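You operate a simulated robot arm through the tools that you are given. There is no shell and no other tool. Be economical: measure what you need, move in short steps, check, and stop when the job is done.

You run a simulated robot arm. Do the job below in one go: nothing can be reset, and whatever is moved stays where it is left.

## Task
Grease the slide plate's middle, then run the box lid open and shut.
Fine: it is the feed box lid; use the green brush and the grease tin; put the brush back. Set down upright: green brush. Where these are worked on the way, their far stop is far enough and under half their travel is too little: feed box lid. A coat counts when it lies all over at full strength: go over it till it gets no stronger.

It is judged by the outcome, as a careful person would: the job done as asked, and still so three seconds after it is handed in. It fails if anything else is knocked over, pushed out of place, dropped, spilled or broken. Lids that push on must go on centred and level and be pressed home; caps that screw on are set level and turned clockwise until they are tight.

## Robot
A 7-joint arm with a two-finger parallel gripper, fixed in place. Base frame: the origin is at the foot of the arm, x ahead of it, y to its left, z up; the work surface is at about z = 0.872. Units: m, degrees, N and s.
With the tool pointing down near the work surface it reaches from about 0.3 to 0.7 m from the base axis. Its first joint turns from -66.0 to 66.0 degrees. Payload 1.57 kg.
The TCP is the grasp point between the finger pads, 0.03 m short of the fingertips. In the tool frame z runs along the fingers and y along their closing line. The gripper opens to 0.11 m. The fingers are 0.024 m wide and 0.012 m thick; the gripper's body (0.048 by 0.112 m) begins 0.078 m behind the TCP.
Orientation is told as [roll, pitch, yaw] about the base's x, y, z axes, in that order, counted from this pose: with the fingers straight down and closing along the base's y, the tool's x points along the base's -x, its y along +y and its z along -z.

## Interface
- The arm moves only by the tool move_arm. Its argument "moves" is a list that holds one entry, the list of rows, each a list of 7 numbers: the shift along the tool's x, y, z in units of 30 mm (1.0 is 30 mm), then the turn, a rotation vector about the tool's x, y, z in units of 8 degrees (1.0 is 8 degrees), then the opening, from 0 (shut) to 1 (fully open). In form: [[[x, y, z, rx, ry, rz, gripper], ...]]. A call has 1 to 10 rows; each row shifts and turns the commanded pose from where the row before left it, along the tool's axes as they then stand. A call with a number of a shift or a turn outside -1 to 1 is refused whole. A row lasts 0.2 s, in which the tool goes at most 0.05 m and 8.6 degrees; a call with a longer step from one row to the next is refused whole, and so is a gripper value outside its range. Where a pose cannot be reached the arm comes as near as it can. A force on the tool above 40 N (or 10 N above the force at the start of the call, whichever is more), or a blocked arm, ends the call early, and 0.2 s more pass. Each finger travels about 0.108 m/s and halts on what it meets, pressing with about 43 N; the grip force reading is that of the motor and also rises with nothing between the fingers. The clock runs only during rows and for 0.2 s after the last one: add rows that do not move to give the fingers time. It gives the time, the measured TCP pose, the force on the tool (base axes), the opening and the grip force at its end, in the units of the frame above (readings bear some noise), with the torque about the TCP (base axes, N m) and any sound that the robot's microphone picked up, and new pictures: "show" is both (left out), scene, wrist or none.
- Cameras (640 x 400 px; columns grow to the right, rows downward): "scene" is fixed at [0.1579, -0.3844, 1.4059]; the picture's right is [0.84, -0.55, 0.00], its down [-0.30, -0.46, -0.83] and it looks along [0.46, 0.69, -0.55] (base axes); focal length 246 px, centre (320, 200). "wrist" rides on the gripper at [0.07, 0.016, -0.141] in the tool frame; the picture's right is [-0.23, 0.97, 0.00], its down [-0.86, -0.20, -0.48] and it looks along [-0.47, -0.11, 0.88] (tool axes); focal length 222 px, centre (320, 200). There is no depth. A picture from a camera that has moved, and an enlarged one, comes with that camera's place and axes in the base frame and with its lens.
- zoom(camera, box): a new picture of the part [left, top, right, bottom] of that camera's present view, enlarged. The clock stands still meanwhile.
- close_job(): hands the job in; it is judged then, once.

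Work in short steps. Places have to be worked out from the pictures, the camera data and where the tool is seen: move nearer, look again, correct. Check each grasp and each placing, and mend what went wrong. You have 120 turns and 200 pictures in all, those below and enlarged ones among them. Open the gripper and draw the arm clear of the work before you hand the job in, unless the task says otherwise; then end with one line.

The tools are called after ">>>" by a JSON object that holds its "op" and its "data". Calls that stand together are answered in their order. move_arm: Moves the arm, as the interface text tells. Its arguments: {"type":"object","properties":{"moves":{"type":"array"},"show":{"type":"string","enum":["both","scene","wrist","none"]}},"required":["moves"]} The other tools are called the same way: zoom (camera, box) takes an enlarged picture of a part of a camera's view; close_job () hands the job in.

At the start:

```text
t: 0.0
tcp_pos: [0.3165, 0.1013, 1.2252]
ee_rot: [0.0, -0.1, 0.0]
ft_force: [0.2, -0.4, -0.7]
ft_torque: [0.03, 0.0, 0.02]
grip_width: 0.1099
grip_force: 0.1
```

scene: 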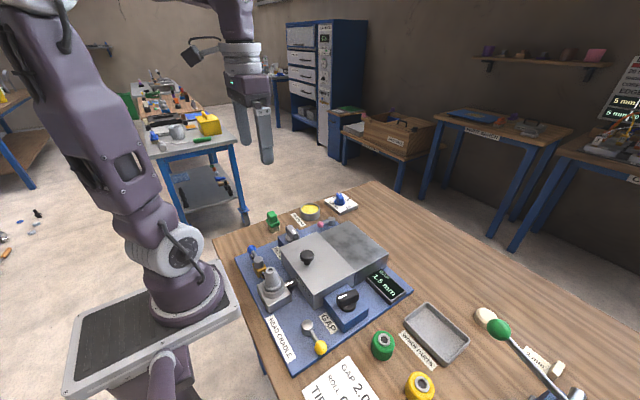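
wrist: 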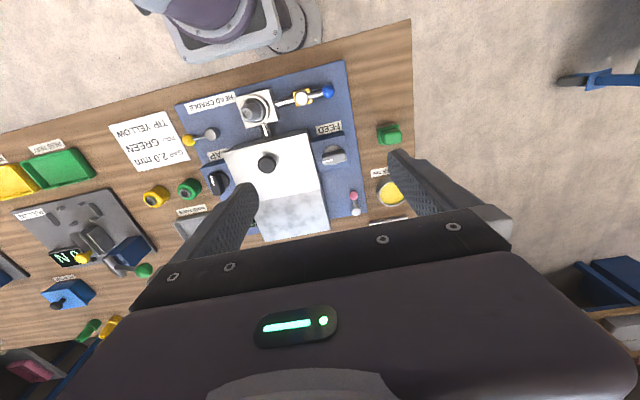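

I'll enlarge the views first to identify the objects.

>>> {"op": "zoom", "data": {"camera": "scene", "box": [220, 180, 420, 305]}}

>>> {"op": "zoom", "data": {"camera": "scene", "box": [260, 270, 460, 395]}}

>>> {"op": "zoom", "data": {"camera": "wrist", "box": [170, 60, 426, 220]}}

>>> {"op": "zoom", "data": {"camera": "wrist", "box": [0, 130, 224, 380]}}

>>> {"op": "zoom", "data": {"camera": "scene", "box": [440, 280, 640, 400]}}

```text
3.20 times, centred on (320, 242) of scene
camera zoom: at [0.1579, -0.3844, 1.4059], right [0.84, -0.55, 0.0], down [-0.3, -0.46, -0.83], along [0.46, 0.69, -0.55], focal length 786 px, centre (320, 64)
```

zoom: 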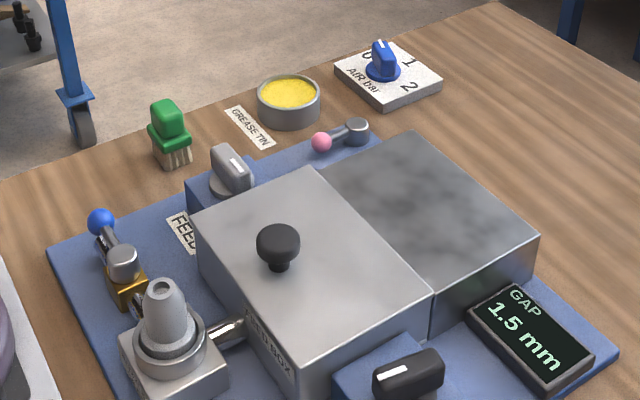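

```text
3.20 times, centred on (360, 332) of scene
camera zoom: at [0.1579, -0.3844, 1.4059], right [0.84, -0.55, 0.0], down [-0.3, -0.46, -0.83], along [0.46, 0.69, -0.55], focal length 786 px, centre (192, -224)
```

zoom: 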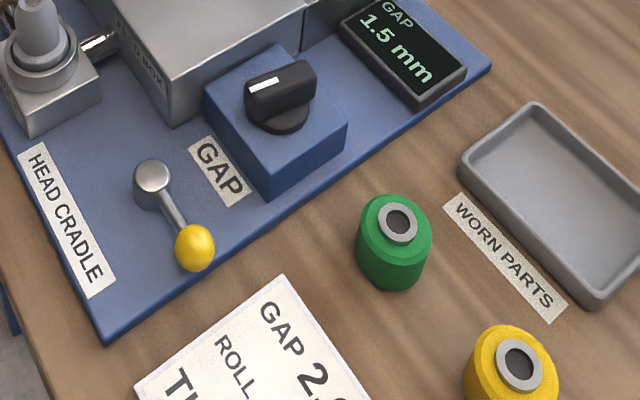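

```text
2.50 times, centred on (298, 140) of wrist
camera zoom: at [0.2465, 0.1183, 1.3685], right [0.23, 0.97, 0.0], down [0.86, -0.2, 0.48], along [0.47, -0.11, -0.88], focal length 555 px, centre (375, 350)
```

zoom: 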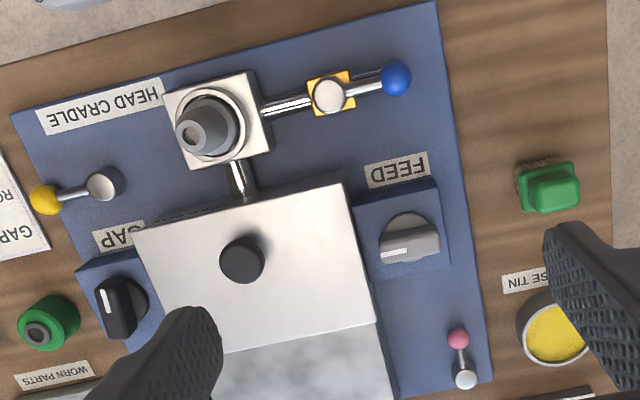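

```text
1.60 times, centred on (112, 255) of wrist
camera zoom: at [0.2465, 0.1183, 1.3685], right [0.23, 0.97, 0.0], down [0.86, -0.2, 0.48], along [0.47, -0.11, -0.88], focal length 355 px, centre (653, 112)
```

zoom: 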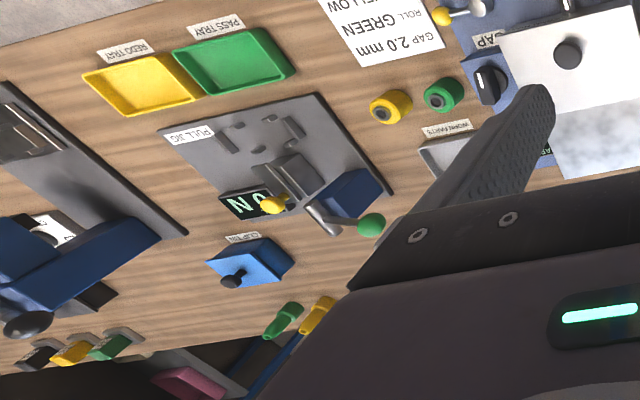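

```text
3.20 times, centred on (540, 340) of scene
camera zoom: at [0.1579, -0.3844, 1.4059], right [0.84, -0.55, 0.0], down [-0.3, -0.46, -0.83], along [0.46, 0.69, -0.55], focal length 786 px, centre (-384, -248)
```

zoom: 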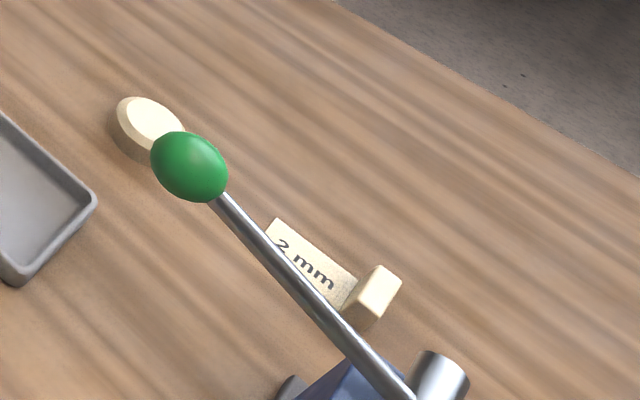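

The brush stands near (0.38, 0.23), the tin near (0.52, 0.225), and the box top is at z≈0.93 with the plate behind the lid. I'll move over the box for a closer look.

>>> {"op": "move_arm", "data": {"moves": [[[-0.5, -0.85, 0.6, 0, 0, 0, 1], [-0.5, -0.85, 0.6, 0, 0, 0, 1], [-0.5, -0.85, 0.6, 0, 0, 0, 1], [-0.5, -0.85, 0.6, 0, 0, 0, 1], [0, 0, 0, 0, 0, 0, 1]]], "show": "wrist"}}

```text
t: 1.2
tcp_pos: [0.3779, 0.0, 1.154]
ee_rot: [-0.1, 0.0, 0.2]
ft_force: [-0.3, -0.6, 0.9]
ft_torque: [0.0, -0.04, -0.01]
grip_width: 0.1098
grip_force: 0.1
camera wrist: at [0.3075, 0.017, 1.2963], right [0.23, 0.97, 0.0], down [0.86, -0.2, 0.48], along [0.47, -0.11, -0.88], focal length 222 px, centre (320, 200)
```

wrist: 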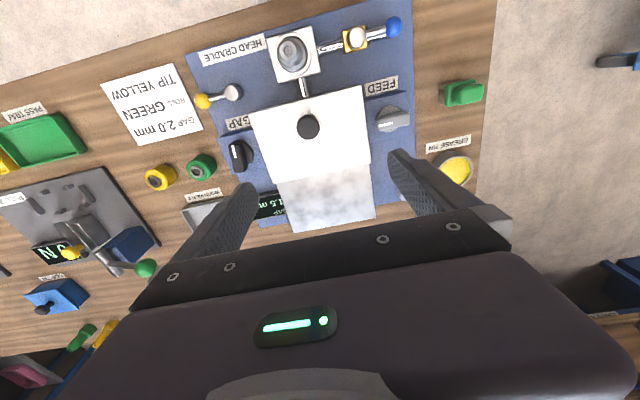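

>>> {"op": "zoom", "data": {"camera": "wrist", "box": [220, 70, 420, 240]}}

>>> {"op": "zoom", "data": {"camera": "scene", "box": [270, 210, 400, 310]}}

```text
2.35 times, centred on (320, 155) of wrist
camera zoom: at [0.3075, 0.017, 1.2963], right [0.23, 0.97, 0.0], down [0.86, -0.2, 0.48], along [0.47, -0.11, -0.88], focal length 523 px, centre (320, 306)
```

zoom: 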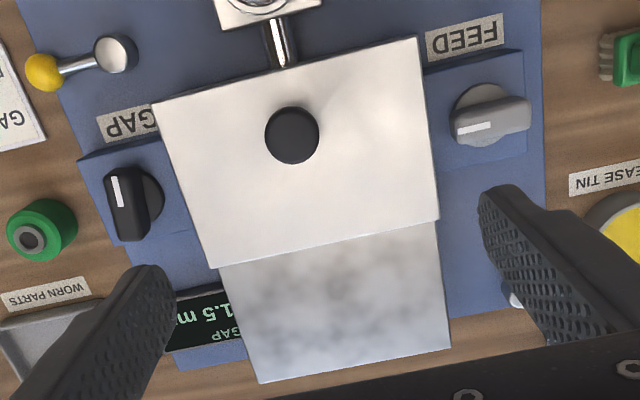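

```text
4.00 times, centred on (335, 260) of scene
camera zoom: at [0.1579, -0.3844, 1.4059], right [0.84, -0.55, 0.0], down [-0.3, -0.46, -0.83], along [0.46, 0.69, -0.55], focal length 983 px, centre (260, -40)
```

zoom: 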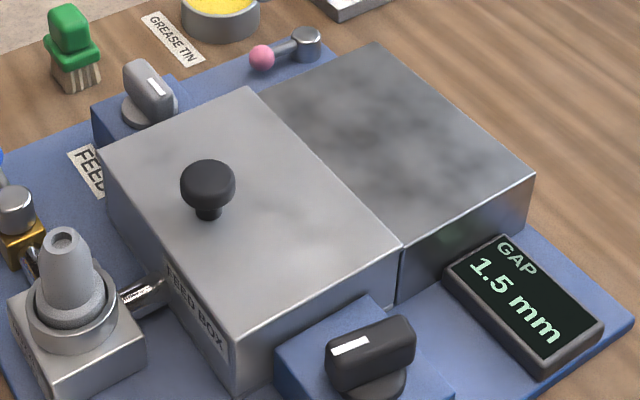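

Lid knob ≈ (0.366, -0.014), plate ≈ x 0.453–0.565, y −0.098–0.068. Now I'll move above the green brush to see it at close range.

>>> {"op": "move_arm", "data": {"moves": [[[0, 0.95, 0.42, 0, 0, 0, 1], [0, 0.95, 0.42, 0, 0, 0, 1], [0, 0.95, 0.42, 0, 0, 0, 1], [0, 0.95, 0.42, 0, 0, 0, 1], [0, 0.95, 0.42, 0, 0, 0, 1], [0, 0.95, 0.42, 0, 0, 0, 1], [0, 0.95, 0.42, 0, 0, 0, 1], [0, 0.95, 0.42, 0, 0, 0, 1], [0, 0, 0, 0, 0, 0, 1]]], "show": "both"}}

>>> {"op": "zoom", "data": {"camera": "scene", "box": [230, 180, 330, 243]}}

```text
t: 3.2
tcp_pos: [0.3759, 0.2292, 1.0548]
ee_rot: [0.1, 0.0, 0.0]
ft_force: [0.1, 0.3, 0.8]
ft_torque: [0.0, -0.02, -0.01]
grip_width: 0.1099
grip_force: 0.1
camera wrist: at [0.3053, 0.2461, 1.1973], right [0.23, 0.97, 0.0], down [0.86, -0.2, 0.48], along [0.47, -0.11, -0.88], focal length 222 px, centre (320, 200)
```

scene: 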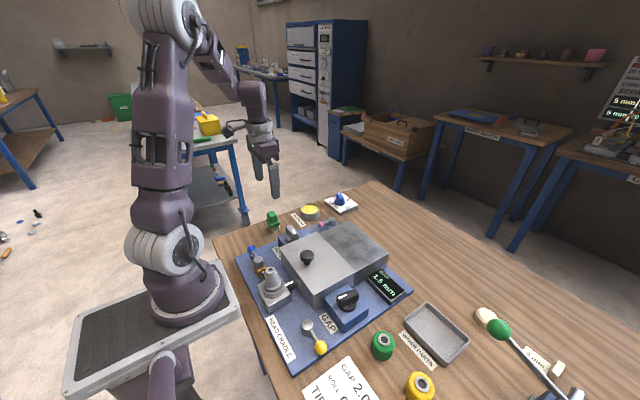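
wrist: 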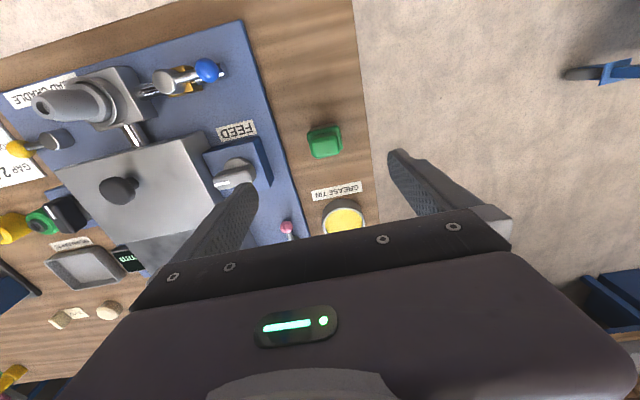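

```text
6.35 times, centred on (280, 212) of scene
camera zoom: at [0.1579, -0.3844, 1.4059], right [0.84, -0.55, 0.0], down [-0.3, -0.46, -0.83], along [0.46, 0.69, -0.55], focal length 1560 px, centre (574, 127)
```

zoom: 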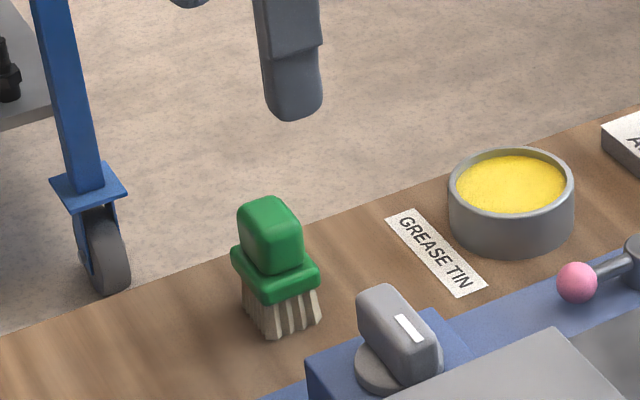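

>>> {"op": "zoom", "data": {"camera": "wrist", "box": [270, 90, 410, 240]}}

```text
2.67 times, centred on (340, 165) of wrist
camera zoom: at [0.3053, 0.2461, 1.1973], right [0.23, 0.97, 0.0], down [0.86, -0.2, 0.48], along [0.47, -0.11, -0.88], focal length 592 px, centre (267, 293)
```

zoom: 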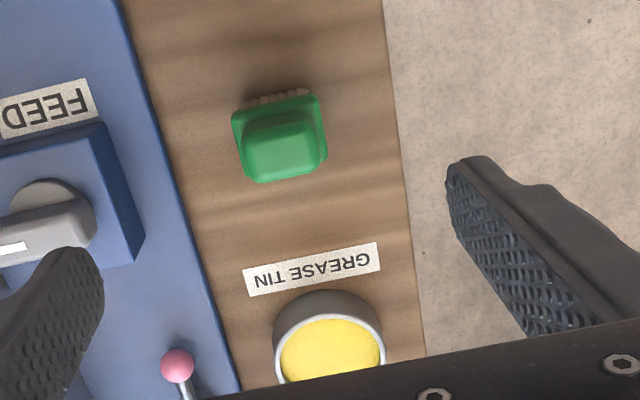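

Brush centre ≈ (0.377, 0.236), handle z 0.90–0.93 above the flange. I'll lower with open fingers to z≈0.935 and check before closing.

>>> {"op": "move_arm", "data": {"moves": [[[-0.02, 0.06, 1, 0, 0, 0, 1], [-0.02, 0.06, 1, 0, 0, 0, 1], [0, 0.06, 1, 0, 0, 0, 1], [0, 0.04, 1, 0, 0, 0, 1], [0, 0, 0, 0, 0, 0, 1]]], "show": "wrist"}}

>>> {"op": "zoom", "data": {"camera": "scene", "box": [230, 180, 330, 243]}}

```text
t: 4.4
tcp_pos: [0.3773, 0.2356, 0.9338]
ee_rot: [0.0, -0.1, 0.0]
ft_force: [0.5, -0.2, 0.6]
ft_torque: [-0.02, 0.01, 0.02]
grip_width: 0.11
grip_force: 0.1
camera wrist: at [0.3072, 0.2514, 1.0773], right [0.23, 0.97, 0.0], down [0.86, -0.2, 0.48], along [0.47, -0.11, -0.88], focal length 222 px, centre (320, 200)
```

wrist: 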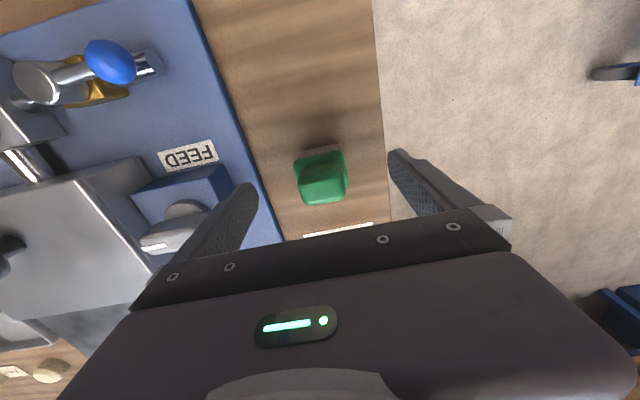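

```text
6.35 times, centred on (280, 212) of scene
camera zoom: at [0.1579, -0.3844, 1.4059], right [0.84, -0.55, 0.0], down [-0.3, -0.46, -0.83], along [0.46, 0.69, -0.55], focal length 1560 px, centre (574, 127)
```

zoom: 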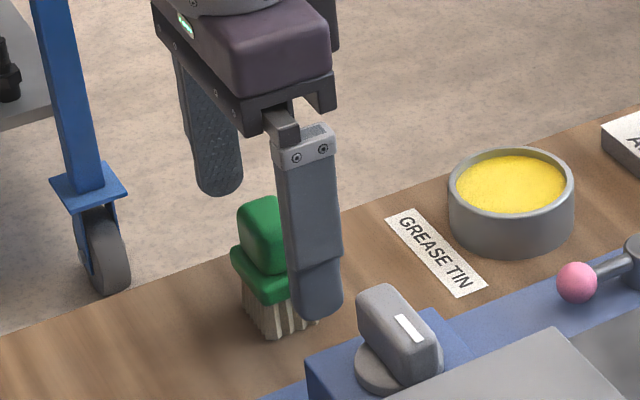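

Position is good (fingertips ≈0.904, just above the flange). I'll nudge 2 mm and close.

>>> {"op": "move_arm", "data": {"moves": [[[0.05, 0.05, 0, 0, 0, 0, 1], [0, 0, 0, 0, 0, 0, 0.5], [0, 0, 0, 0, 0, 0, 0.25], [0, 0, 0, 0, 0, 0, 0.1], [0, 0, 0, 0, 0, 0, 0.1]]], "show": "wrist"}}

>>> {"op": "zoom", "data": {"camera": "scene", "box": [230, 180, 330, 243]}}

```text
t: 5.6
tcp_pos: [0.3757, 0.2352, 0.9339]
ee_rot: [0.0, 0.0, 0.0]
ft_force: [-0.2, -0.3, 0.7]
ft_torque: [-0.01, -0.02, 0.02]
grip_width: 0.0353
grip_force: 42.1
camera wrist: at [0.3059, 0.2528, 1.077], right [0.23, 0.97, 0.0], down [0.86, -0.2, 0.48], along [0.47, -0.11, -0.88], focal length 222 px, centre (320, 200)
```

wrist: 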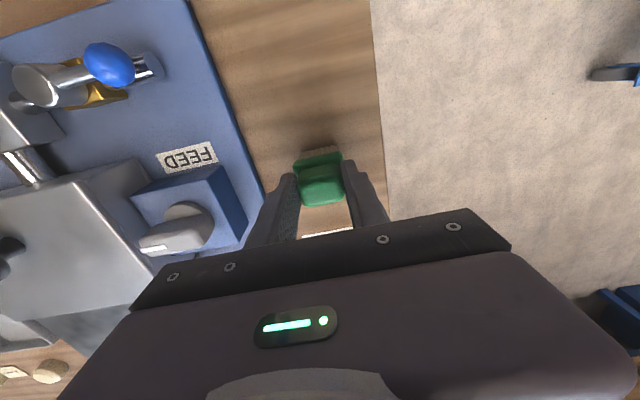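

```text
6.35 times, centred on (280, 212) of scene
camera zoom: at [0.1579, -0.3844, 1.4059], right [0.84, -0.55, 0.0], down [-0.3, -0.46, -0.83], along [0.46, 0.69, -0.55], focal length 1560 px, centre (574, 127)
```

zoom: 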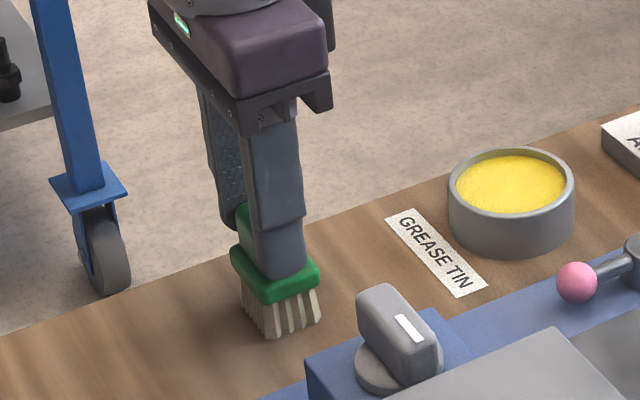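

Brush gripped (width 0.035). Lift it and carry it over the grease tin at about (0.518, 0.23).

>>> {"op": "move_arm", "data": {"moves": [[[0, 0, -1, 0, 0, 0, 0.1], [0, 0, -1, 0, 0, 0, 0.1], [-1, 0, -0.2, 0, 0, 0, 0.1], [-1, -0.05, 0, 0, 0, 0, 0.1], [-1, -0.05, 0, 0, 0, 0, 0.1], [-1, -0.05, 0, 0, 0, 0, 0.1], [-0.75, -0.05, 0, 0, 0, 0, 0.1], [0, 0, 0, 0, 0, 0, 0.1]]], "show": "wrist"}}

>>> {"op": "zoom", "data": {"camera": "scene", "box": [250, 150, 370, 225]}}

>>> {"op": "zoom", "data": {"camera": "wrist", "box": [250, 100, 410, 250]}}

```text
t: 7.4
tcp_pos: [0.5195, 0.2297, 0.9986]
ee_rot: [0.0, 0.1, 0.1]
ft_force: [-0.3, -1.0, -0.9]
ft_torque: [0.02, -0.01, 0.01]
grip_width: 0.0349
grip_force: 42.4
camera wrist: at [0.4486, 0.2467, 1.1424], right [0.23, 0.97, 0.0], down [0.86, -0.2, 0.48], along [0.47, -0.11, -0.88], focal length 222 px, centre (320, 200)
```

wrist: 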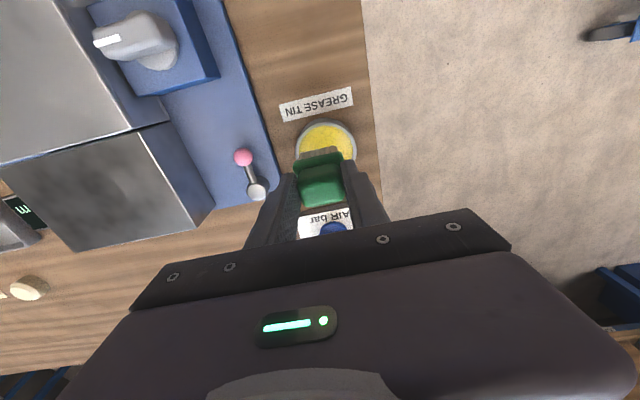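

```text
5.33 times, centred on (310, 188) of scene
camera zoom: at [0.1579, -0.3844, 1.4059], right [0.84, -0.55, 0.0], down [-0.3, -0.46, -0.83], along [0.46, 0.69, -0.55], focal length 1310 px, centre (373, 267)
```

zoom: 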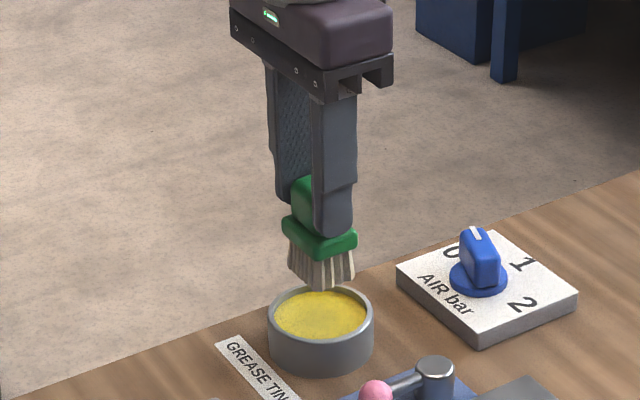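

```text
2.67 times, centred on (330, 175) of wrist
camera zoom: at [0.4486, 0.2467, 1.1424], right [0.23, 0.97, 0.0], down [0.86, -0.2, 0.48], along [0.47, -0.11, -0.88], focal length 592 px, centre (293, 267)
```

zoom: 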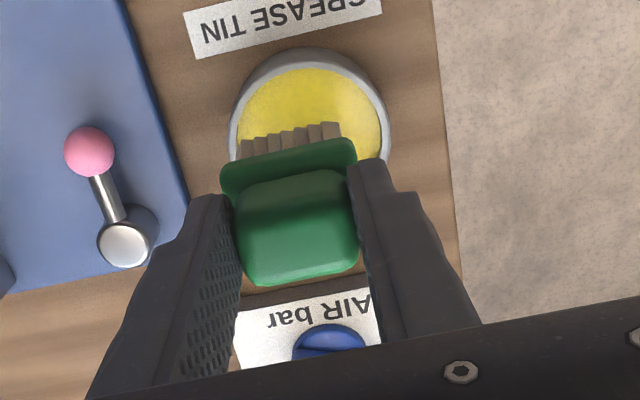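

Tin centre ≈ (0.521, 0.233), rim ≈0.90; bristle tips are now at ≈0.937. I'll align and lower the bristles into the grease.

>>> {"op": "move_arm", "data": {"moves": [[[-0.05, 0.1, 0.7, 0, 0, 0, 0.1], [0, 0, 0.7, 0, 0, 0, 0.1], [0, 0, 0.2, 0, 0, 0, 0.1], [0, 0, 0, 0, 0, 0, 0.1]]], "show": "wrist"}}

>>> {"op": "zoom", "data": {"camera": "scene", "box": [250, 150, 370, 225]}}

```text
t: 8.4
tcp_pos: [0.5209, 0.232, 0.9528]
ee_rot: [0.2, -0.3, 0.0]
ft_force: [2.7, 1.4, 38.6]
ft_torque: [-0.03, -0.26, 0.0]
grip_width: 0.0353
grip_force: 42.3
camera wrist: at [0.4508, 0.2494, 1.0952], right [0.23, 0.97, 0.0], down [0.85, -0.2, 0.48], along [0.47, -0.11, -0.88], focal length 222 px, centre (320, 200)
```

wrist: 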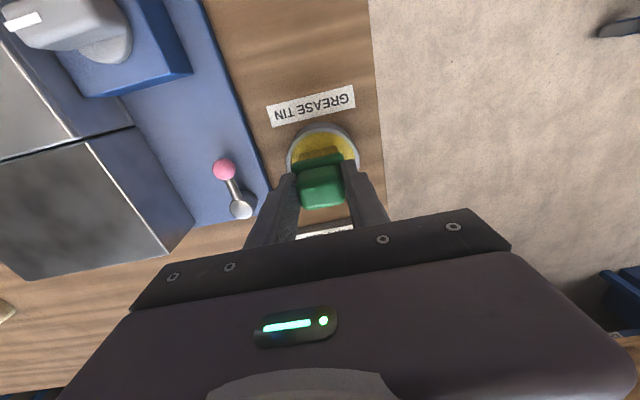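

```text
5.33 times, centred on (310, 188) of scene
camera zoom: at [0.1573, -0.3847, 1.4059], right [0.84, -0.55, 0.0], down [-0.3, -0.46, -0.83], along [0.46, 0.7, -0.55], focal length 1310 px, centre (373, 267)
```

zoom: 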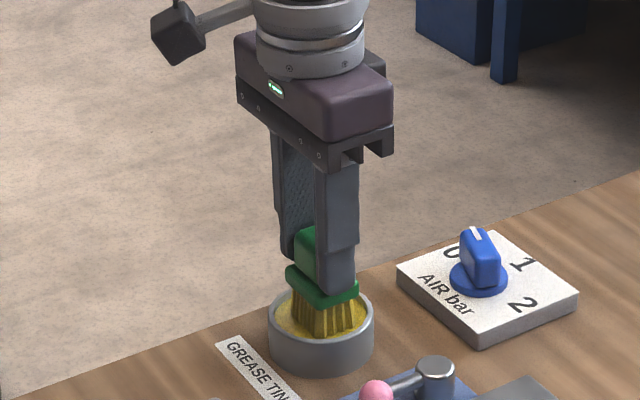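

The bristles are loaded with grease (force 38 N on the surface). Lift off and carry the brush to above the plate's middle (0.509, −0.015).

>>> {"op": "move_arm", "data": {"moves": [[[0, 0, -0.6, 0, 0, 0, 0.1], [0, 0, -1, 0, 0, 0, 0.1], [0, 0, -1, 0, 0, 0, 0.1], [0.05, -1, 0, 0, 0, 0, 0.1], [0.05, -1, 0, 0, 0, 0, 0.1], [0.05, -1, 0, 0, 0, 0, 0.1], [0.05, -1, 0, 0, 0, 0, 0.1], [0.05, -1, 0, 0, 0, 0, 0.1], [0.05, -1, 0, 0, 0, 0, 0.1], [0.05, -1, 0, 0, 0, 0, 0.1]]], "show": "none"}}

>>> {"op": "move_arm", "data": {"moves": [[[0.05, -1, 0, 0, 0, 0, 0.1], [0, -0.2, 0, 0, 0, 0, 0.1], [0, 0, 0, 0, 0, 0, 0.1]]], "show": "wrist"}}

>>> {"op": "zoom", "data": {"camera": "scene", "box": [280, 190, 400, 290]}}

```text
t: 10.6
tcp_pos: [0.5109, 0.0235, 1.0285]
ee_rot: [0.0, 0.0, 0.1]
ft_force: [-0.8, 0.2, -2.3]
ft_torque: [0.03, 0.02, 0.02]
grip_width: 0.0349
grip_force: 41.9
```

```text
t: 11.4
tcp_pos: [0.51, -0.0133, 1.0286]
ee_rot: [0.0, -0.1, 0.1]
ft_force: [-0.4, -0.2, -1.5]
ft_torque: [-0.01, -0.02, 0.01]
grip_width: 0.0347
grip_force: 42.3
camera wrist: at [0.4388, 0.0039, 1.1717], right [0.23, 0.97, 0.0], down [0.86, -0.2, 0.48], along [0.47, -0.11, -0.88], focal length 222 px, centre (320, 200)
```

wrist: 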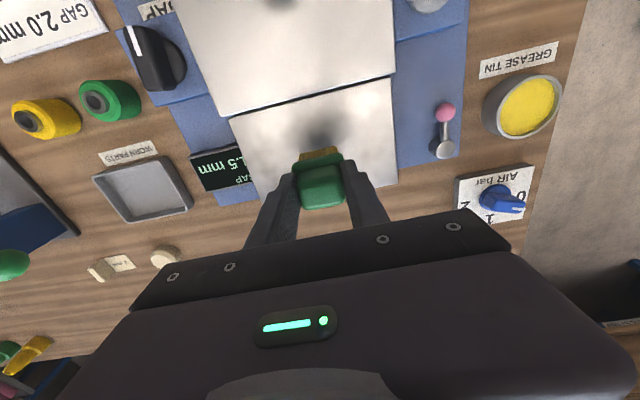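

```text
4.00 times, centred on (340, 240) of scene
camera zoom: at [0.1579, -0.3844, 1.4059], right [0.84, -0.55, 0.0], down [-0.3, -0.46, -0.83], along [0.46, 0.69, -0.55], focal length 983 px, centre (240, 40)
```

zoom: 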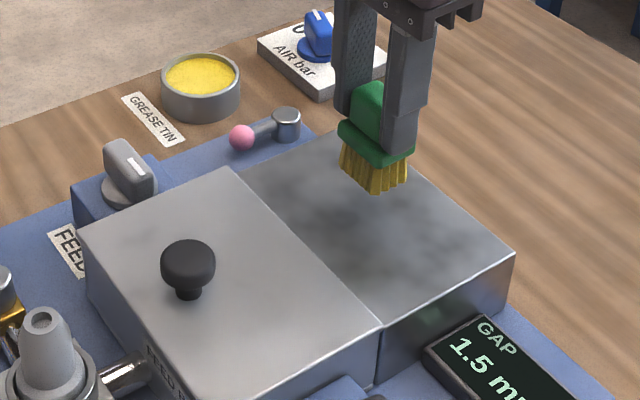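

Bristles are over the plate, about 35 mm up. Lower in small steps until light contact shows.

>>> {"op": "move_arm", "data": {"moves": [[[0, -0.05, 0.5, 0, 0, 0, 0.1], [0, 0, 0.4, 0, 0, 0, 0.1], [0, 0, 0.1, 0, 0, 0, 0.1], [0, 0, 0, 0, 0, 0, 0.1]]], "show": "none"}}

>>> {"op": "zoom", "data": {"camera": "scene", "box": [300, 210, 400, 290]}}

```text
t: 12.4
tcp_pos: [0.5082, -0.0148, 0.9984]
ee_rot: [0.0, 0.0, 0.0]
ft_force: [0.6, -0.4, -1.2]
ft_torque: [0.03, -0.01, 0.0]
grip_width: 0.0349
grip_force: 41.9
```

```text
5.00 times, centred on (350, 250) of scene
camera zoom: at [0.1579, -0.3844, 1.4059], right [0.84, -0.55, 0.0], down [-0.3, -0.46, -0.83], along [0.46, 0.69, -0.55], focal length 1228 px, centre (170, -50)
```

zoom: 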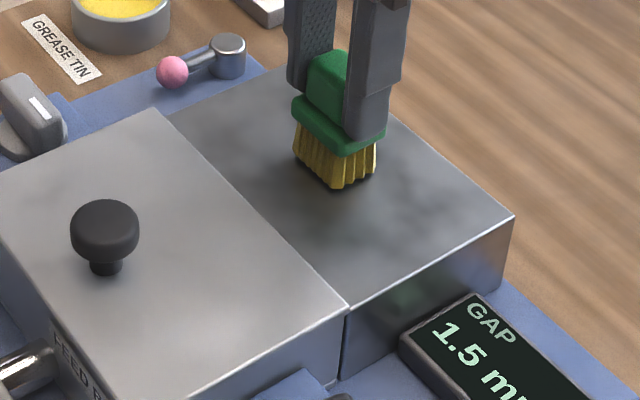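

No contact yet; continue down in 2 mm steps.

>>> {"op": "move_arm", "data": {"moves": [[[0, 0.1, 0.07, 0, 0, 0, 0.1], [0, 0.1, 0.07, 0, 0, 0, 0.1], [0, 0, 0.07, 0, 0, 0, 0.1], [0, 0, 0, 0, 0, 0, 0.1]]], "show": "wrist"}}

>>> {"op": "zoom", "data": {"camera": "scene", "box": [300, 210, 400, 290]}}

```text
t: 13.3
tcp_pos: [0.5092, -0.0096, 0.9957]
ee_rot: [-0.2, -0.3, 0.1]
ft_force: [-1.5, -1.3, 7.6]
ft_torque: [0.17, 0.05, 0.06]
grip_width: 0.0352
grip_force: 42.1
stopped in row 4: the force on the tool passed its limit at 46 N (the readings are from after the stop); the commanded pose is now the measured one
camera wrist: at [0.4393, 0.0071, 1.1379], right [0.23, 0.97, 0.0], down [0.85, -0.2, 0.48], along [0.47, -0.11, -0.88], focal length 222 px, centre (320, 200)
```

wrist: 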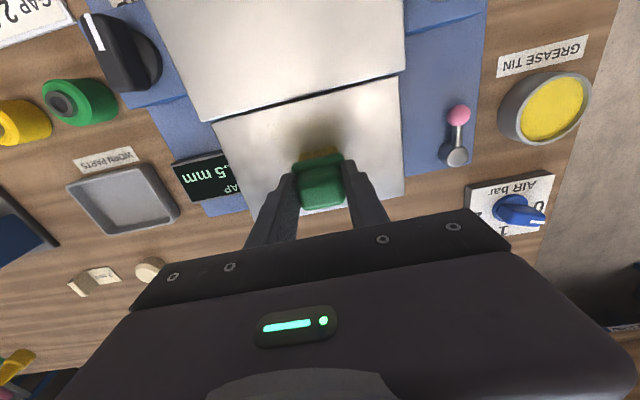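

```text
5.00 times, centred on (350, 250) of scene
camera zoom: at [0.1577, -0.3844, 1.4059], right [0.84, -0.55, 0.0], down [-0.3, -0.46, -0.83], along [0.46, 0.69, -0.55], focal length 1228 px, centre (170, -50)
```

zoom: 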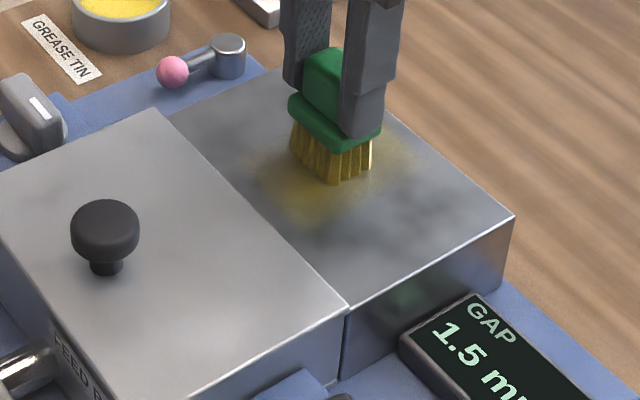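

Grease is appearing at contact (TCP z≈0.9957). Now I'll brush with light pressure back and forth over the middle.

>>> {"op": "move_arm", "data": {"moves": [[[0, -0.4, 0.01, 0, 0, 0, 0.1], [0, -0.4, 0, 0, 0, 0, 0.1], [0.3, 0, 0, 0, 0, 0, 0.1], [0, 0.5, 0, 0, 0, 0, 0.1], [0, 0.5, 0, 0, 0, 0, 0.1], [-0.5, 0, 0, 0, 0, 0, 0.1], [0, -0.5, 0, 0, 0, 0, 0.1], [0, -0.5, 0, 0, 0, 0, 0.1], [0.2, 0.3, 0, 0, 0, 0, 0.1], [0, 0, 0, 0, 0, 0, 0.1]]], "show": "none"}}

>>> {"op": "zoom", "data": {"camera": "scene", "box": [300, 210, 400, 290]}}

```text
t: 15.5
tcp_pos: [0.5115, -0.0261, 0.9962]
ee_rot: [-0.3, -0.3, 0.0]
ft_force: [3.3, -7.4, 22.3]
ft_torque: [-0.2, -0.28, -0.07]
grip_width: 0.0354
grip_force: 42.5
```

```text
5.00 times, centred on (350, 250) of scene
camera zoom: at [0.1576, -0.3846, 1.4059], right [0.84, -0.55, 0.0], down [-0.3, -0.46, -0.83], along [0.46, 0.7, -0.55], focal length 1228 px, centre (170, -50)
```

zoom: 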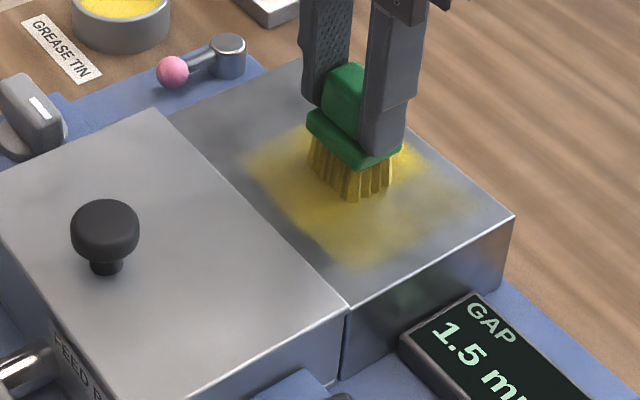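

The coat is building up. More passes over the centre, extended a little toward +y.

>>> {"op": "move_arm", "data": {"moves": [[[0.5, 0, 0, 0, 0, 0, 0.1], [0, 0.5, 0, 0, 0, 0, 0.1], [0, 0.5, 0, 0, 0, 0, 0.1], [0, 0.5, 0, 0, 0, 0, 0.1], [-0.45, 0, 0, 0, 0, 0, 0.1], [0, -0.5, 0, 0, 0, 0, 0.1], [0, -0.5, 0, 0, 0, 0, 0.1], [0, -0.5, 0, 0, 0, 0, 0.1], [0, -0.3, 0, 0, 0, 0, 0.1], [-0.5, 0, 0, 0, 0, 0, 0.1]]], "show": "none"}}

>>> {"op": "move_arm", "data": {"moves": [[[0, 0.5, 0, 0, 0, 0, 0.1], [0, 0.5, 0, 0, 0, 0, 0.1], [0, 0.5, 0, 0, 0, 0, 0.1], [0, 0.5, 0, 0, 0, 0, 0.1], [0.5, 0, 0, 0, 0, 0, 0.1], [0, -0.5, 0, 0, 0, 0, 0.1], [0, -0.5, 0, 0, 0, 0, 0.1], [0, -0.5, 0, 0, 0, 0, 0.1], [0.5, 0, 0, 0, 0, 0, 0.1], [0, 0.5, 0, 0, 0, 0, 0.1]]], "show": "none"}}

>>> {"op": "move_arm", "data": {"moves": [[[0, 0, -1, 0, 0, 0, 0.1], [0.6, 0, -1, 0, 0, 0, 0.1], [1, 0, -1, 0, 0, 0, 0.1], [1, 0, 0, 0, 0, 0, 0.1], [1, 0, 0, 0, 0, 0, 0.1], [0, 0, 0, 0, 0, 0, 0.1]]], "show": "wrist"}}

>>> {"op": "zoom", "data": {"camera": "scene", "box": [300, 210, 400, 290]}}

```text
t: 17.2
tcp_pos: [0.51, -0.0185, 0.9956]
ee_rot: [-0.1, -0.6, 0.1]
ft_force: [-0.5, -1.3, 5.8]
ft_torque: [-0.1, 0.15, 0.02]
grip_width: 0.0352
grip_force: 42.0
stopped in row 8: the force on the tool passed its limit at 41 N (the readings are from after the stop); the commanded pose is now the measured one
```

```text
t: 19.4
tcp_pos: [0.4791, 0.0115, 0.9951]
ee_rot: [0.1, -0.4, 0.1]
ft_force: [-0.6, -2.2, 2.0]
ft_torque: [-0.05, 0.08, 0.05]
grip_width: 0.0348
grip_force: 42.5
```

```text
t: 20.8
tcp_pos: [0.3728, 0.0116, 1.0847]
ee_rot: [0.0, -0.4, 0.0]
ft_force: [1.0, 0.1, -1.1]
ft_torque: [-0.03, 0.02, 0.01]
grip_width: 0.0351
grip_force: 42.0
camera wrist: at [0.3015, 0.0283, 1.2264], right [0.23, 0.97, 0.0], down [0.85, -0.2, 0.49], along [0.47, -0.11, -0.87], focal length 222 px, centre (320, 200)
```

wrist: 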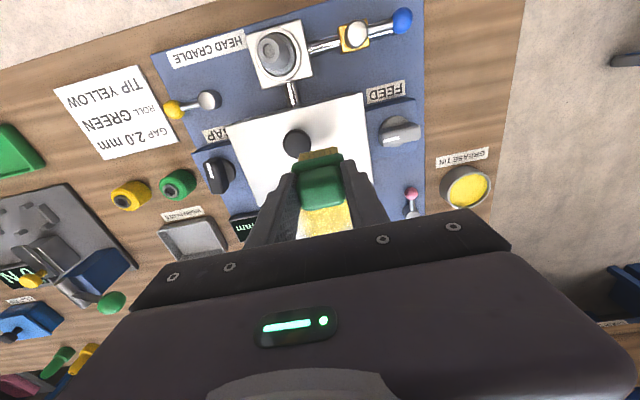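

```text
5.00 times, centred on (350, 250) of scene
camera zoom: at [0.1579, -0.3844, 1.4059], right [0.84, -0.55, 0.0], down [-0.3, -0.46, -0.83], along [0.46, 0.69, -0.55], focal length 1228 px, centre (170, -50)
```

zoom: 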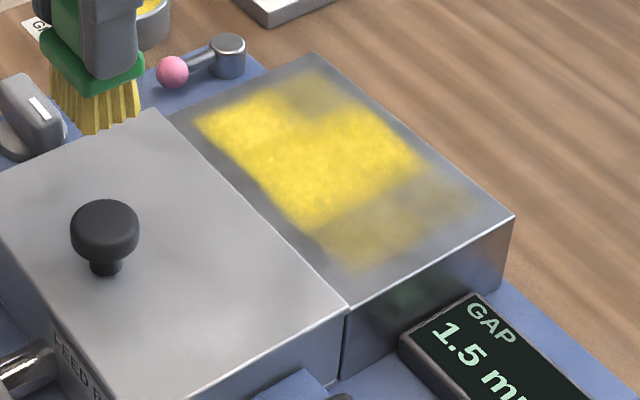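

Strong coat in the centre, but the near strip (y≈−0.06) and the far corner patch are thin. I'll go back and cover them, starting at (0.488, −0.045).

>>> {"op": "move_arm", "data": {"moves": [[[-1, -0.5, 0.4, 0, 0, 0, 0.1], [-1, -0.5, 0.4, 0, 0, 0, 0.1], [-1, -0.5, 0.5, 0, 0, 0, 0.1], [-0.85, -0.4, 0.6, 0, 0, 0, 0.1], [0, 0, 0.7, 0, 0, 0, 0.1], [0, 0, 0.25, 0, 0, 0, 0.1], [0, 0, 0.08, 0, 0, 0, 0.1], [0, 0, 0, 0, 0, 0, 0.1]]], "show": "none"}}

```text
t: 22.6
tcp_pos: [0.4877, -0.0445, 0.9967]
ee_rot: [0.0, -0.5, 0.1]
ft_force: [0.2, 0.9, -0.4]
ft_torque: [0.01, 0.01, -0.02]
grip_width: 0.035
grip_force: 42.5
```

Just above contact; press lightly (≈1.5 mm) and stroke along x at two y positions.

>>> {"op": "move_arm", "data": {"moves": [[[0, 0, 0.05, 0, 0, 0, 0.1], [-0.5, 0, 0, 0, 0, 0, 0.1], [-0.5, 0, 0, 0, 0, 0, 0.1], [-0.5, 0, 0, 0, 0, 0, 0.1], [0, -0.25, 0, 0, 0, 0, 0.1], [0.5, 0, 0, 0, 0, 0, 0.1], [0.5, 0, 0, 0, 0, 0, 0.1], [0.5, 0, 0, 0, 0, 0, 0.1], [0, 0, 0, 0, 0, 0, 0.1]]], "show": "none"}}

>>> {"op": "zoom", "data": {"camera": "scene", "box": [300, 210, 400, 290]}}

```text
t: 24.6
tcp_pos: [0.4886, -0.0511, 0.9951]
ee_rot: [0.0, -0.5, 0.0]
ft_force: [3.2, -0.6, 7.9]
ft_torque: [-0.01, -0.08, -0.02]
grip_width: 0.0351
grip_force: 42.1
```

```text
5.00 times, centred on (350, 250) of scene
camera zoom: at [0.1578, -0.3844, 1.4059], right [0.84, -0.55, 0.0], down [-0.3, -0.46, -0.83], along [0.46, 0.69, -0.55], focal length 1228 px, centre (170, -50)
```

zoom: 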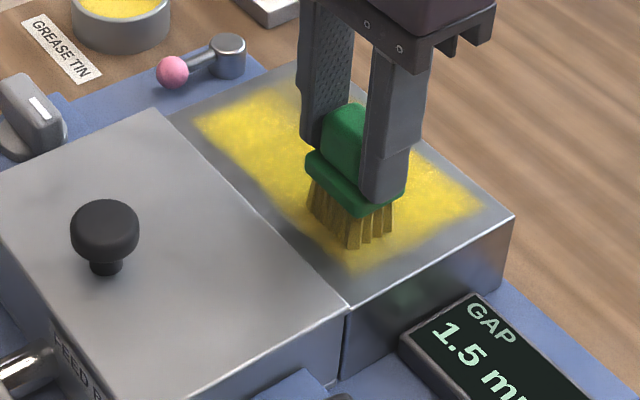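

The coated region keeps a fixed outline, so I'll keep going over all of it. Zigzag strokes now toward +y, including the far corner.

>>> {"op": "move_arm", "data": {"moves": [[[-0.75, 0, 0, 0, 0, 0, 0.1], [-0.75, 0, 0, 0, 0, 0, 0.1], [0, 0.6, 0, 0, 0, 0, 0.1], [0.75, 0, 0, 0, 0, 0, 0.1], [0.75, 0, 0, 0, 0, 0, 0.1], [0, 0.6, 0, 0, 0, 0, 0.1], [-0.75, 0, 0, 0, 0, 0, 0.1], [-0.8, 0, 0, 0, 0, 0, 0.1], [0, 0.6, 0, 0, 0, 0, 0.1], [0, 0.6, 0, 0, 0, 0, 0.1]]], "show": "none"}}

```text
t: 26.8
tcp_pos: [0.5356, 0.02, 0.995]
ee_rot: [0.0, -0.5, 0.0]
ft_force: [0.0, -0.7, 0.5]
ft_torque: [-0.02, 0.02, 0.02]
grip_width: 0.0352
grip_force: 42.4
```

Contact is light here (0.5 N); press a little more and finish the +y strip.

>>> {"op": "move_arm", "data": {"moves": [[[0, 0.3, 0.03, 0, 0, 0, 0.1], [0, 0.2, 0, 0, 0, 0, 0.1], [0.6, 0, 0, 0, 0, 0, 0.1], [0.7, 0, 0, 0, 0, 0, 0.1], [0.4, -0.3, 0, 0, 0, 0, 0.1], [-0.7, 0, 0, 0, 0, 0, 0.1], [-0.8, 0, 0, 0, 0, 0, 0.1], [-0.2, -0.3, 0, 0, 0, 0, 0.1], [0, 0, 0, 0, 0, 0, 0.1]]], "show": "none"}}

>>> {"op": "move_arm", "data": {"moves": [[[0, 0, -1, 0, 0, 0, 0.1], [0, 0.5, -0.6, 0, 0, 0, 0.1], [0, 1, 0, 0, 0, 0, 0.1], [0, 1, 0, 0, 0, 0, 0.1], [0, 1, 0, 0, 0, 0, 0.1], [0, 1, 0, 0, 0, 0, 0.1], [0, 0, 0, 0, 0, 0, 0.1]]], "show": "none"}}

>>> {"op": "zoom", "data": {"camera": "scene", "box": [290, 190, 410, 290]}}

```text
t: 28.1
tcp_pos: [0.4864, 0.0266, 0.9958]
ee_rot: [0.1, -0.2, 0.2]
ft_force: [-0.6, 1.0, 10.7]
ft_torque: [-0.08, 0.21, -0.02]
grip_width: 0.0349
grip_force: 42.2
stopped in row 6: the force on the tool passed its limit at 57 N (the readings are from after the stop); the commanded pose is now the measured one
```

```text
t: 29.7
tcp_pos: [0.4864, 0.1601, 1.0437]
ee_rot: [0.1, -0.3, 0.2]
ft_force: [-0.5, 0.1, 0.0]
ft_torque: [-0.02, 0.0, -0.03]
grip_width: 0.0349
grip_force: 42.6
```

```text
4.00 times, centred on (350, 240) of scene
camera zoom: at [0.1579, -0.3844, 1.4059], right [0.84, -0.55, 0.0], down [-0.3, -0.46, -0.83], along [0.46, 0.69, -0.55], focal length 983 px, centre (200, 40)
```

zoom: 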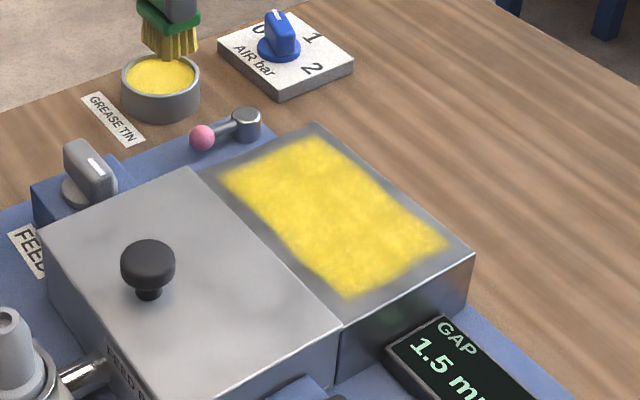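

Coat looks nearly uniform. Enlarge it to check.

>>> {"op": "zoom", "data": {"camera": "scene", "box": [330, 218, 410, 268]}}

```text
8.00 times, centred on (370, 243) of scene
camera zoom: at [0.1579, -0.3844, 1.4059], right [0.84, -0.55, 0.0], down [-0.3, -0.46, -0.83], along [0.46, 0.69, -0.55], focal length 1965 px, centre (-80, -144)
```

zoom: 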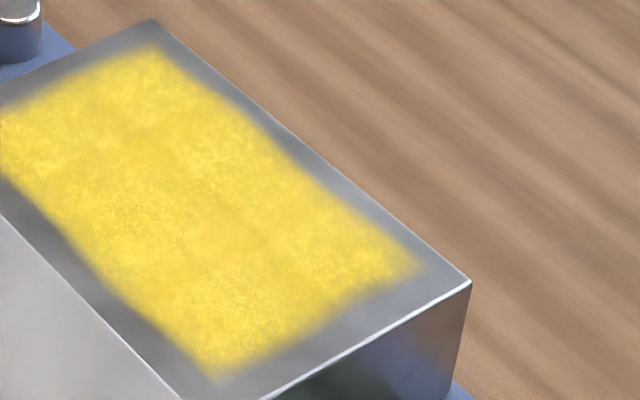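

Some cells look slightly thinner, so I'll re-dip and do another full pass.

>>> {"op": "move_arm", "data": {"moves": [[[-0.4, 0.8, 0, 0, 0, 0, 0.1], [-0.4, 0.8, 0, 0, 0, 0, 0.1], [-0.38, 0.8, 0, 0, 0, 0, 0.1], [0, 0, 1, 0, 0, 0, 0.1], [0, 0, 1, 0, 0, 0, 0.1], [0, 0, 0.8, 0, 0, 0, 0.1], [0, 0, 0.12, 0, 0, 0, 0.1], [0, 0, 0.06, 0, 0, 0, 0.1], [0, 0, 0, 0, 0, 0, 0.1]]], "show": "none"}}

>>> {"op": "zoom", "data": {"camera": "scene", "box": [270, 170, 350, 225]}}

```text
t: 31.7
tcp_pos: [0.5217, 0.2345, 0.9538]
ee_rot: [0.2, -0.3, 0.1]
ft_force: [0.5, -0.5, -1.4]
ft_torque: [0.0, 0.0, -0.01]
grip_width: 0.035
grip_force: 42.8
```

```text
7.27 times, centred on (310, 198) of scene
camera zoom: at [0.1579, -0.3844, 1.4059], right [0.84, -0.55, 0.0], down [-0.3, -0.46, -0.83], along [0.46, 0.69, -0.55], focal length 1787 px, centre (393, 218)
```

zoom: 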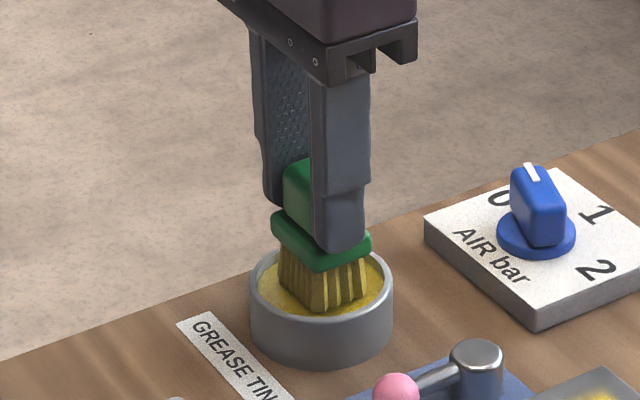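

Press 1.5 mm more to load, then lift and return over the plate.

>>> {"op": "move_arm", "data": {"moves": [[[0, 0, 0.05, 0, 0, 0, 0.1], [0, 0, 0, 0, 0, 0, 0.1], [0, 0, 0, 0, 0, 0, 0.1]]], "show": "none"}}

>>> {"op": "move_arm", "data": {"moves": [[[0, 0, -0.8, 0, 0, 0, 0.1], [0, 0, -1, 0, 0, 0, 0.1], [0, 0, -0.8, 0, 0, 0, 0.1], [0.2, -1, 0, 0, 0, 0, 0.1], [0.2, -1, 0, 0, 0, 0, 0.1], [0.2, -1, 0, 0, 0, 0, 0.1], [0.2, -1, 0, 0, 0, 0, 0.1], [0.2, -1, 0, 0, 0, 0, 0.1], [0.2, -1, 0, 0, 0, 0, 0.1], [0, -0.9, 0, 0, 0, 0, 0.1]]], "show": "none"}}

```text
t: 32.5
tcp_pos: [0.522, 0.2333, 0.9532]
ee_rot: [0.0, -0.2, 0.0]
ft_force: [-0.2, -0.3, -1.1]
ft_torque: [0.0, -0.01, -0.02]
grip_width: 0.0351
grip_force: 42.1
```

```text
t: 34.7
tcp_pos: [0.4856, 0.028, 1.0299]
ee_rot: [0.1, -0.3, 0.1]
ft_force: [0.4, 0.1, -1.1]
ft_torque: [-0.01, -0.02, -0.03]
grip_width: 0.0349
grip_force: 42.2
```

Lower to the plate again near (0.486, 0.028).

>>> {"op": "move_arm", "data": {"moves": [[[0, 0, 0.6, 0, 0, 0, 0.1], [0, 0, 0.4, 0, 0, 0, 0.1], [0, 0, 0.12, 0, 0, 0, 0.1], [0, 0, 0.04, 0, 0, 0, 0.1], [0, 0, 0, 0, 0, 0, 0.1]]], "show": "none"}}

>>> {"op": "zoom", "data": {"camera": "scene", "box": [310, 210, 390, 265]}}

```text
t: 35.9
tcp_pos: [0.4853, 0.0259, 0.9951]
ee_rot: [0.1, -0.3, 0.0]
ft_force: [-0.2, 2.3, 5.5]
ft_torque: [-0.02, 0.08, -0.02]
grip_width: 0.0351
grip_force: 42.4
```

```text
7.27 times, centred on (350, 238) of scene
camera zoom: at [0.1578, -0.3844, 1.4059], right [0.84, -0.55, 0.0], down [-0.3, -0.46, -0.83], along [0.46, 0.69, -0.55], focal length 1787 px, centre (102, -73)
```

zoom: 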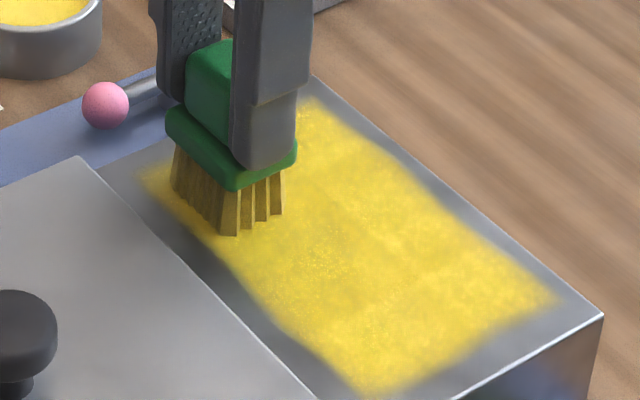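

In contact at 5 N. Now long strokes along y in three lanes.

>>> {"op": "move_arm", "data": {"moves": [[[0, 0.15, 0, 0, 0, 0, 0.1], [0, -0.7, 0, 0, 0, 0, 0.1], [0, -0.7, 0, 0, 0, 0, 0.1], [0, -0.7, 0, 0, 0, 0, 0.1], [0, -0.7, 0, 0, 0, 0, 0.1], [-0.8, 0, 0, 0, 0, 0, 0.1], [0, 0.7, 0, 0, 0, 0, 0.1], [0, 0.7, 0, 0, 0, 0, 0.1], [0, 0.7, 0, 0, 0, 0, 0.1], [0, 0.7, 0, 0, 0, 0, 0.1]]], "show": "none"}}

>>> {"op": "zoom", "data": {"camera": "scene", "box": [310, 210, 400, 275]}}

```text
t: 38.1
tcp_pos: [0.5106, 0.0299, 0.996]
ee_rot: [0.0, -0.3, 0.2]
ft_force: [-0.3, 0.7, -0.3]
ft_torque: [-0.03, -0.04, -0.03]
grip_width: 0.0351
grip_force: 42.4
```

```text
6.15 times, centred on (355, 242) of scene
camera zoom: at [0.1579, -0.3844, 1.4059], right [0.84, -0.55, 0.0], down [-0.3, -0.46, -0.83], along [0.46, 0.69, -0.55], focal length 1512 px, centre (105, -62)
```

zoom: 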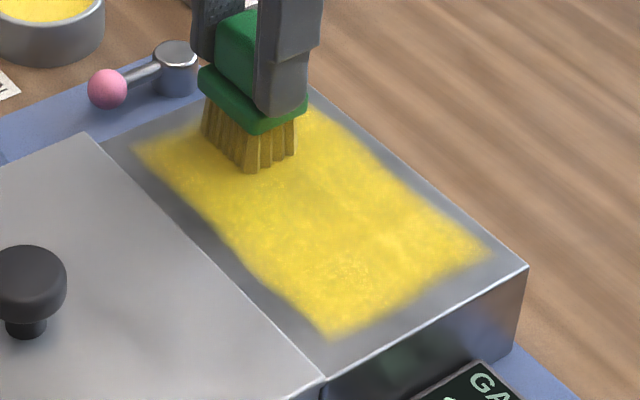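

Getting more uniform. Press slightly and do the far lane, then return along the middle.

>>> {"op": "move_arm", "data": {"moves": [[[-0.8, 0, 0.03, 0, 0, 0, 0.1], [0, -0.7, 0, 0, 0, 0, 0.1], [0, -0.7, 0, 0, 0, 0, 0.1], [0, -0.7, 0, 0, 0, 0, 0.1], [0, -0.7, 0, 0, 0, 0, 0.1], [0.8, 0, 0, 0, 0, 0, 0.1], [0, 0.7, 0, 0, 0, 0, 0.1], [0, 0.7, 0, 0, 0, 0, 0.1], [0, 0.7, 0, 0, 0, 0, 0.1], [0, 0.7, 0, 0, 0, 0, 0.1]]], "show": "none"}}

```text
t: 39.3
tcp_pos: [0.5342, -0.0438, 0.9951]
ee_rot: [0.0, -0.6, 0.2]
ft_force: [-0.3, -2.0, 5.0]
ft_torque: [-0.23, 0.11, 0.03]
grip_width: 0.0353
grip_force: 42.1
stopped in row 5: the force on the tool passed its limit at 41 N (the readings are from after the stop); the commanded pose is now the measured one
```

Force is settled at 5 N; go on: back along the far lane, then the middle and near lanes.

>>> {"op": "move_arm", "data": {"moves": [[[0, -0.2, -0.01, 0, 0, 0, 0.1], [0, 0.8, 0, 0, 0, 0, 0.1], [0, 0.8, 0, 0, 0, 0, 0.1], [0, 0.9, 0, 0, 0, 0, 0.1], [0.8, 0.1, 0, 0, 0, 0, 0.1], [0, -0.8, 0, 0, 0, 0, 0.1], [0, -0.8, 0, 0, 0, 0, 0.1], [0, -0.9, 0, 0, 0, 0, 0.1], [0.8, 0, 0, 0, 0, 0, 0.1], [0, 0, 0, 0, 0, 0, 0.1]]], "show": "none"}}

>>> {"op": "move_arm", "data": {"moves": [[[0, 0.8, 0, 0, 0, 0, 0.1], [0, 0.9, 0, 0, 0, 0, 0.1], [0, 0.9, 0, 0, 0, 0, 0.1], [0, 0, -1, 0, 0, 0, 0.1], [0, 0.5, -0.5, 0, 0, 0, 0.1], [0, 1, 0, 0, 0, 0, 0.1], [0, 1, 0, 0, 0, 0, 0.1], [0, 1, 0, 0, 0, 0, 0.1], [0, 1, 0, 0, 0, 0, 0.1], [0, 0, 0, 0, 0, 0, 0.1]]], "show": "none"}}

>>> {"op": "zoom", "data": {"camera": "scene", "box": [310, 210, 400, 275]}}

```text
t: 40.9
tcp_pos: [0.5117, -0.0159, 0.9959]
ee_rot: [0.3, -0.8, 0.2]
ft_force: [-0.6, -0.5, 8.1]
ft_torque: [-0.32, 0.15, -0.02]
grip_width: 0.0352
grip_force: 42.6
stopped in row 8: the force on the tool passed its limit at 45 N (the readings are from after the stop); the commanded pose is now the measured one
```

```text
t: 43.1
tcp_pos: [0.5109, 0.1961, 1.0415]
ee_rot: [0.3, -0.8, 0.2]
ft_force: [0.0, 0.2, -0.7]
ft_torque: [-0.02, 0.01, -0.01]
grip_width: 0.0352
grip_force: 42.0
```

```text
6.15 times, centred on (355, 242) of scene
camera zoom: at [0.1579, -0.3844, 1.4059], right [0.84, -0.55, 0.0], down [-0.3, -0.46, -0.83], along [0.46, 0.69, -0.55], focal length 1512 px, centre (105, -62)
```

zoom: 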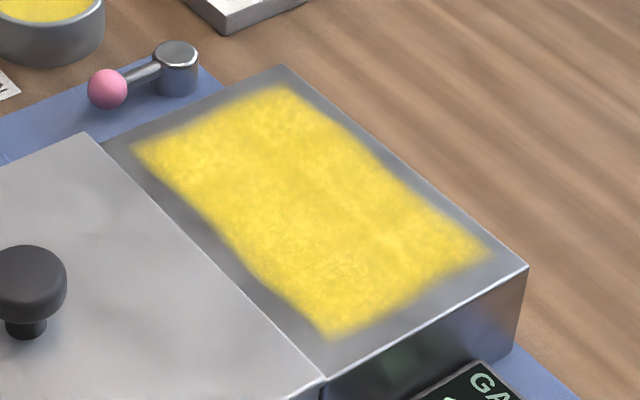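

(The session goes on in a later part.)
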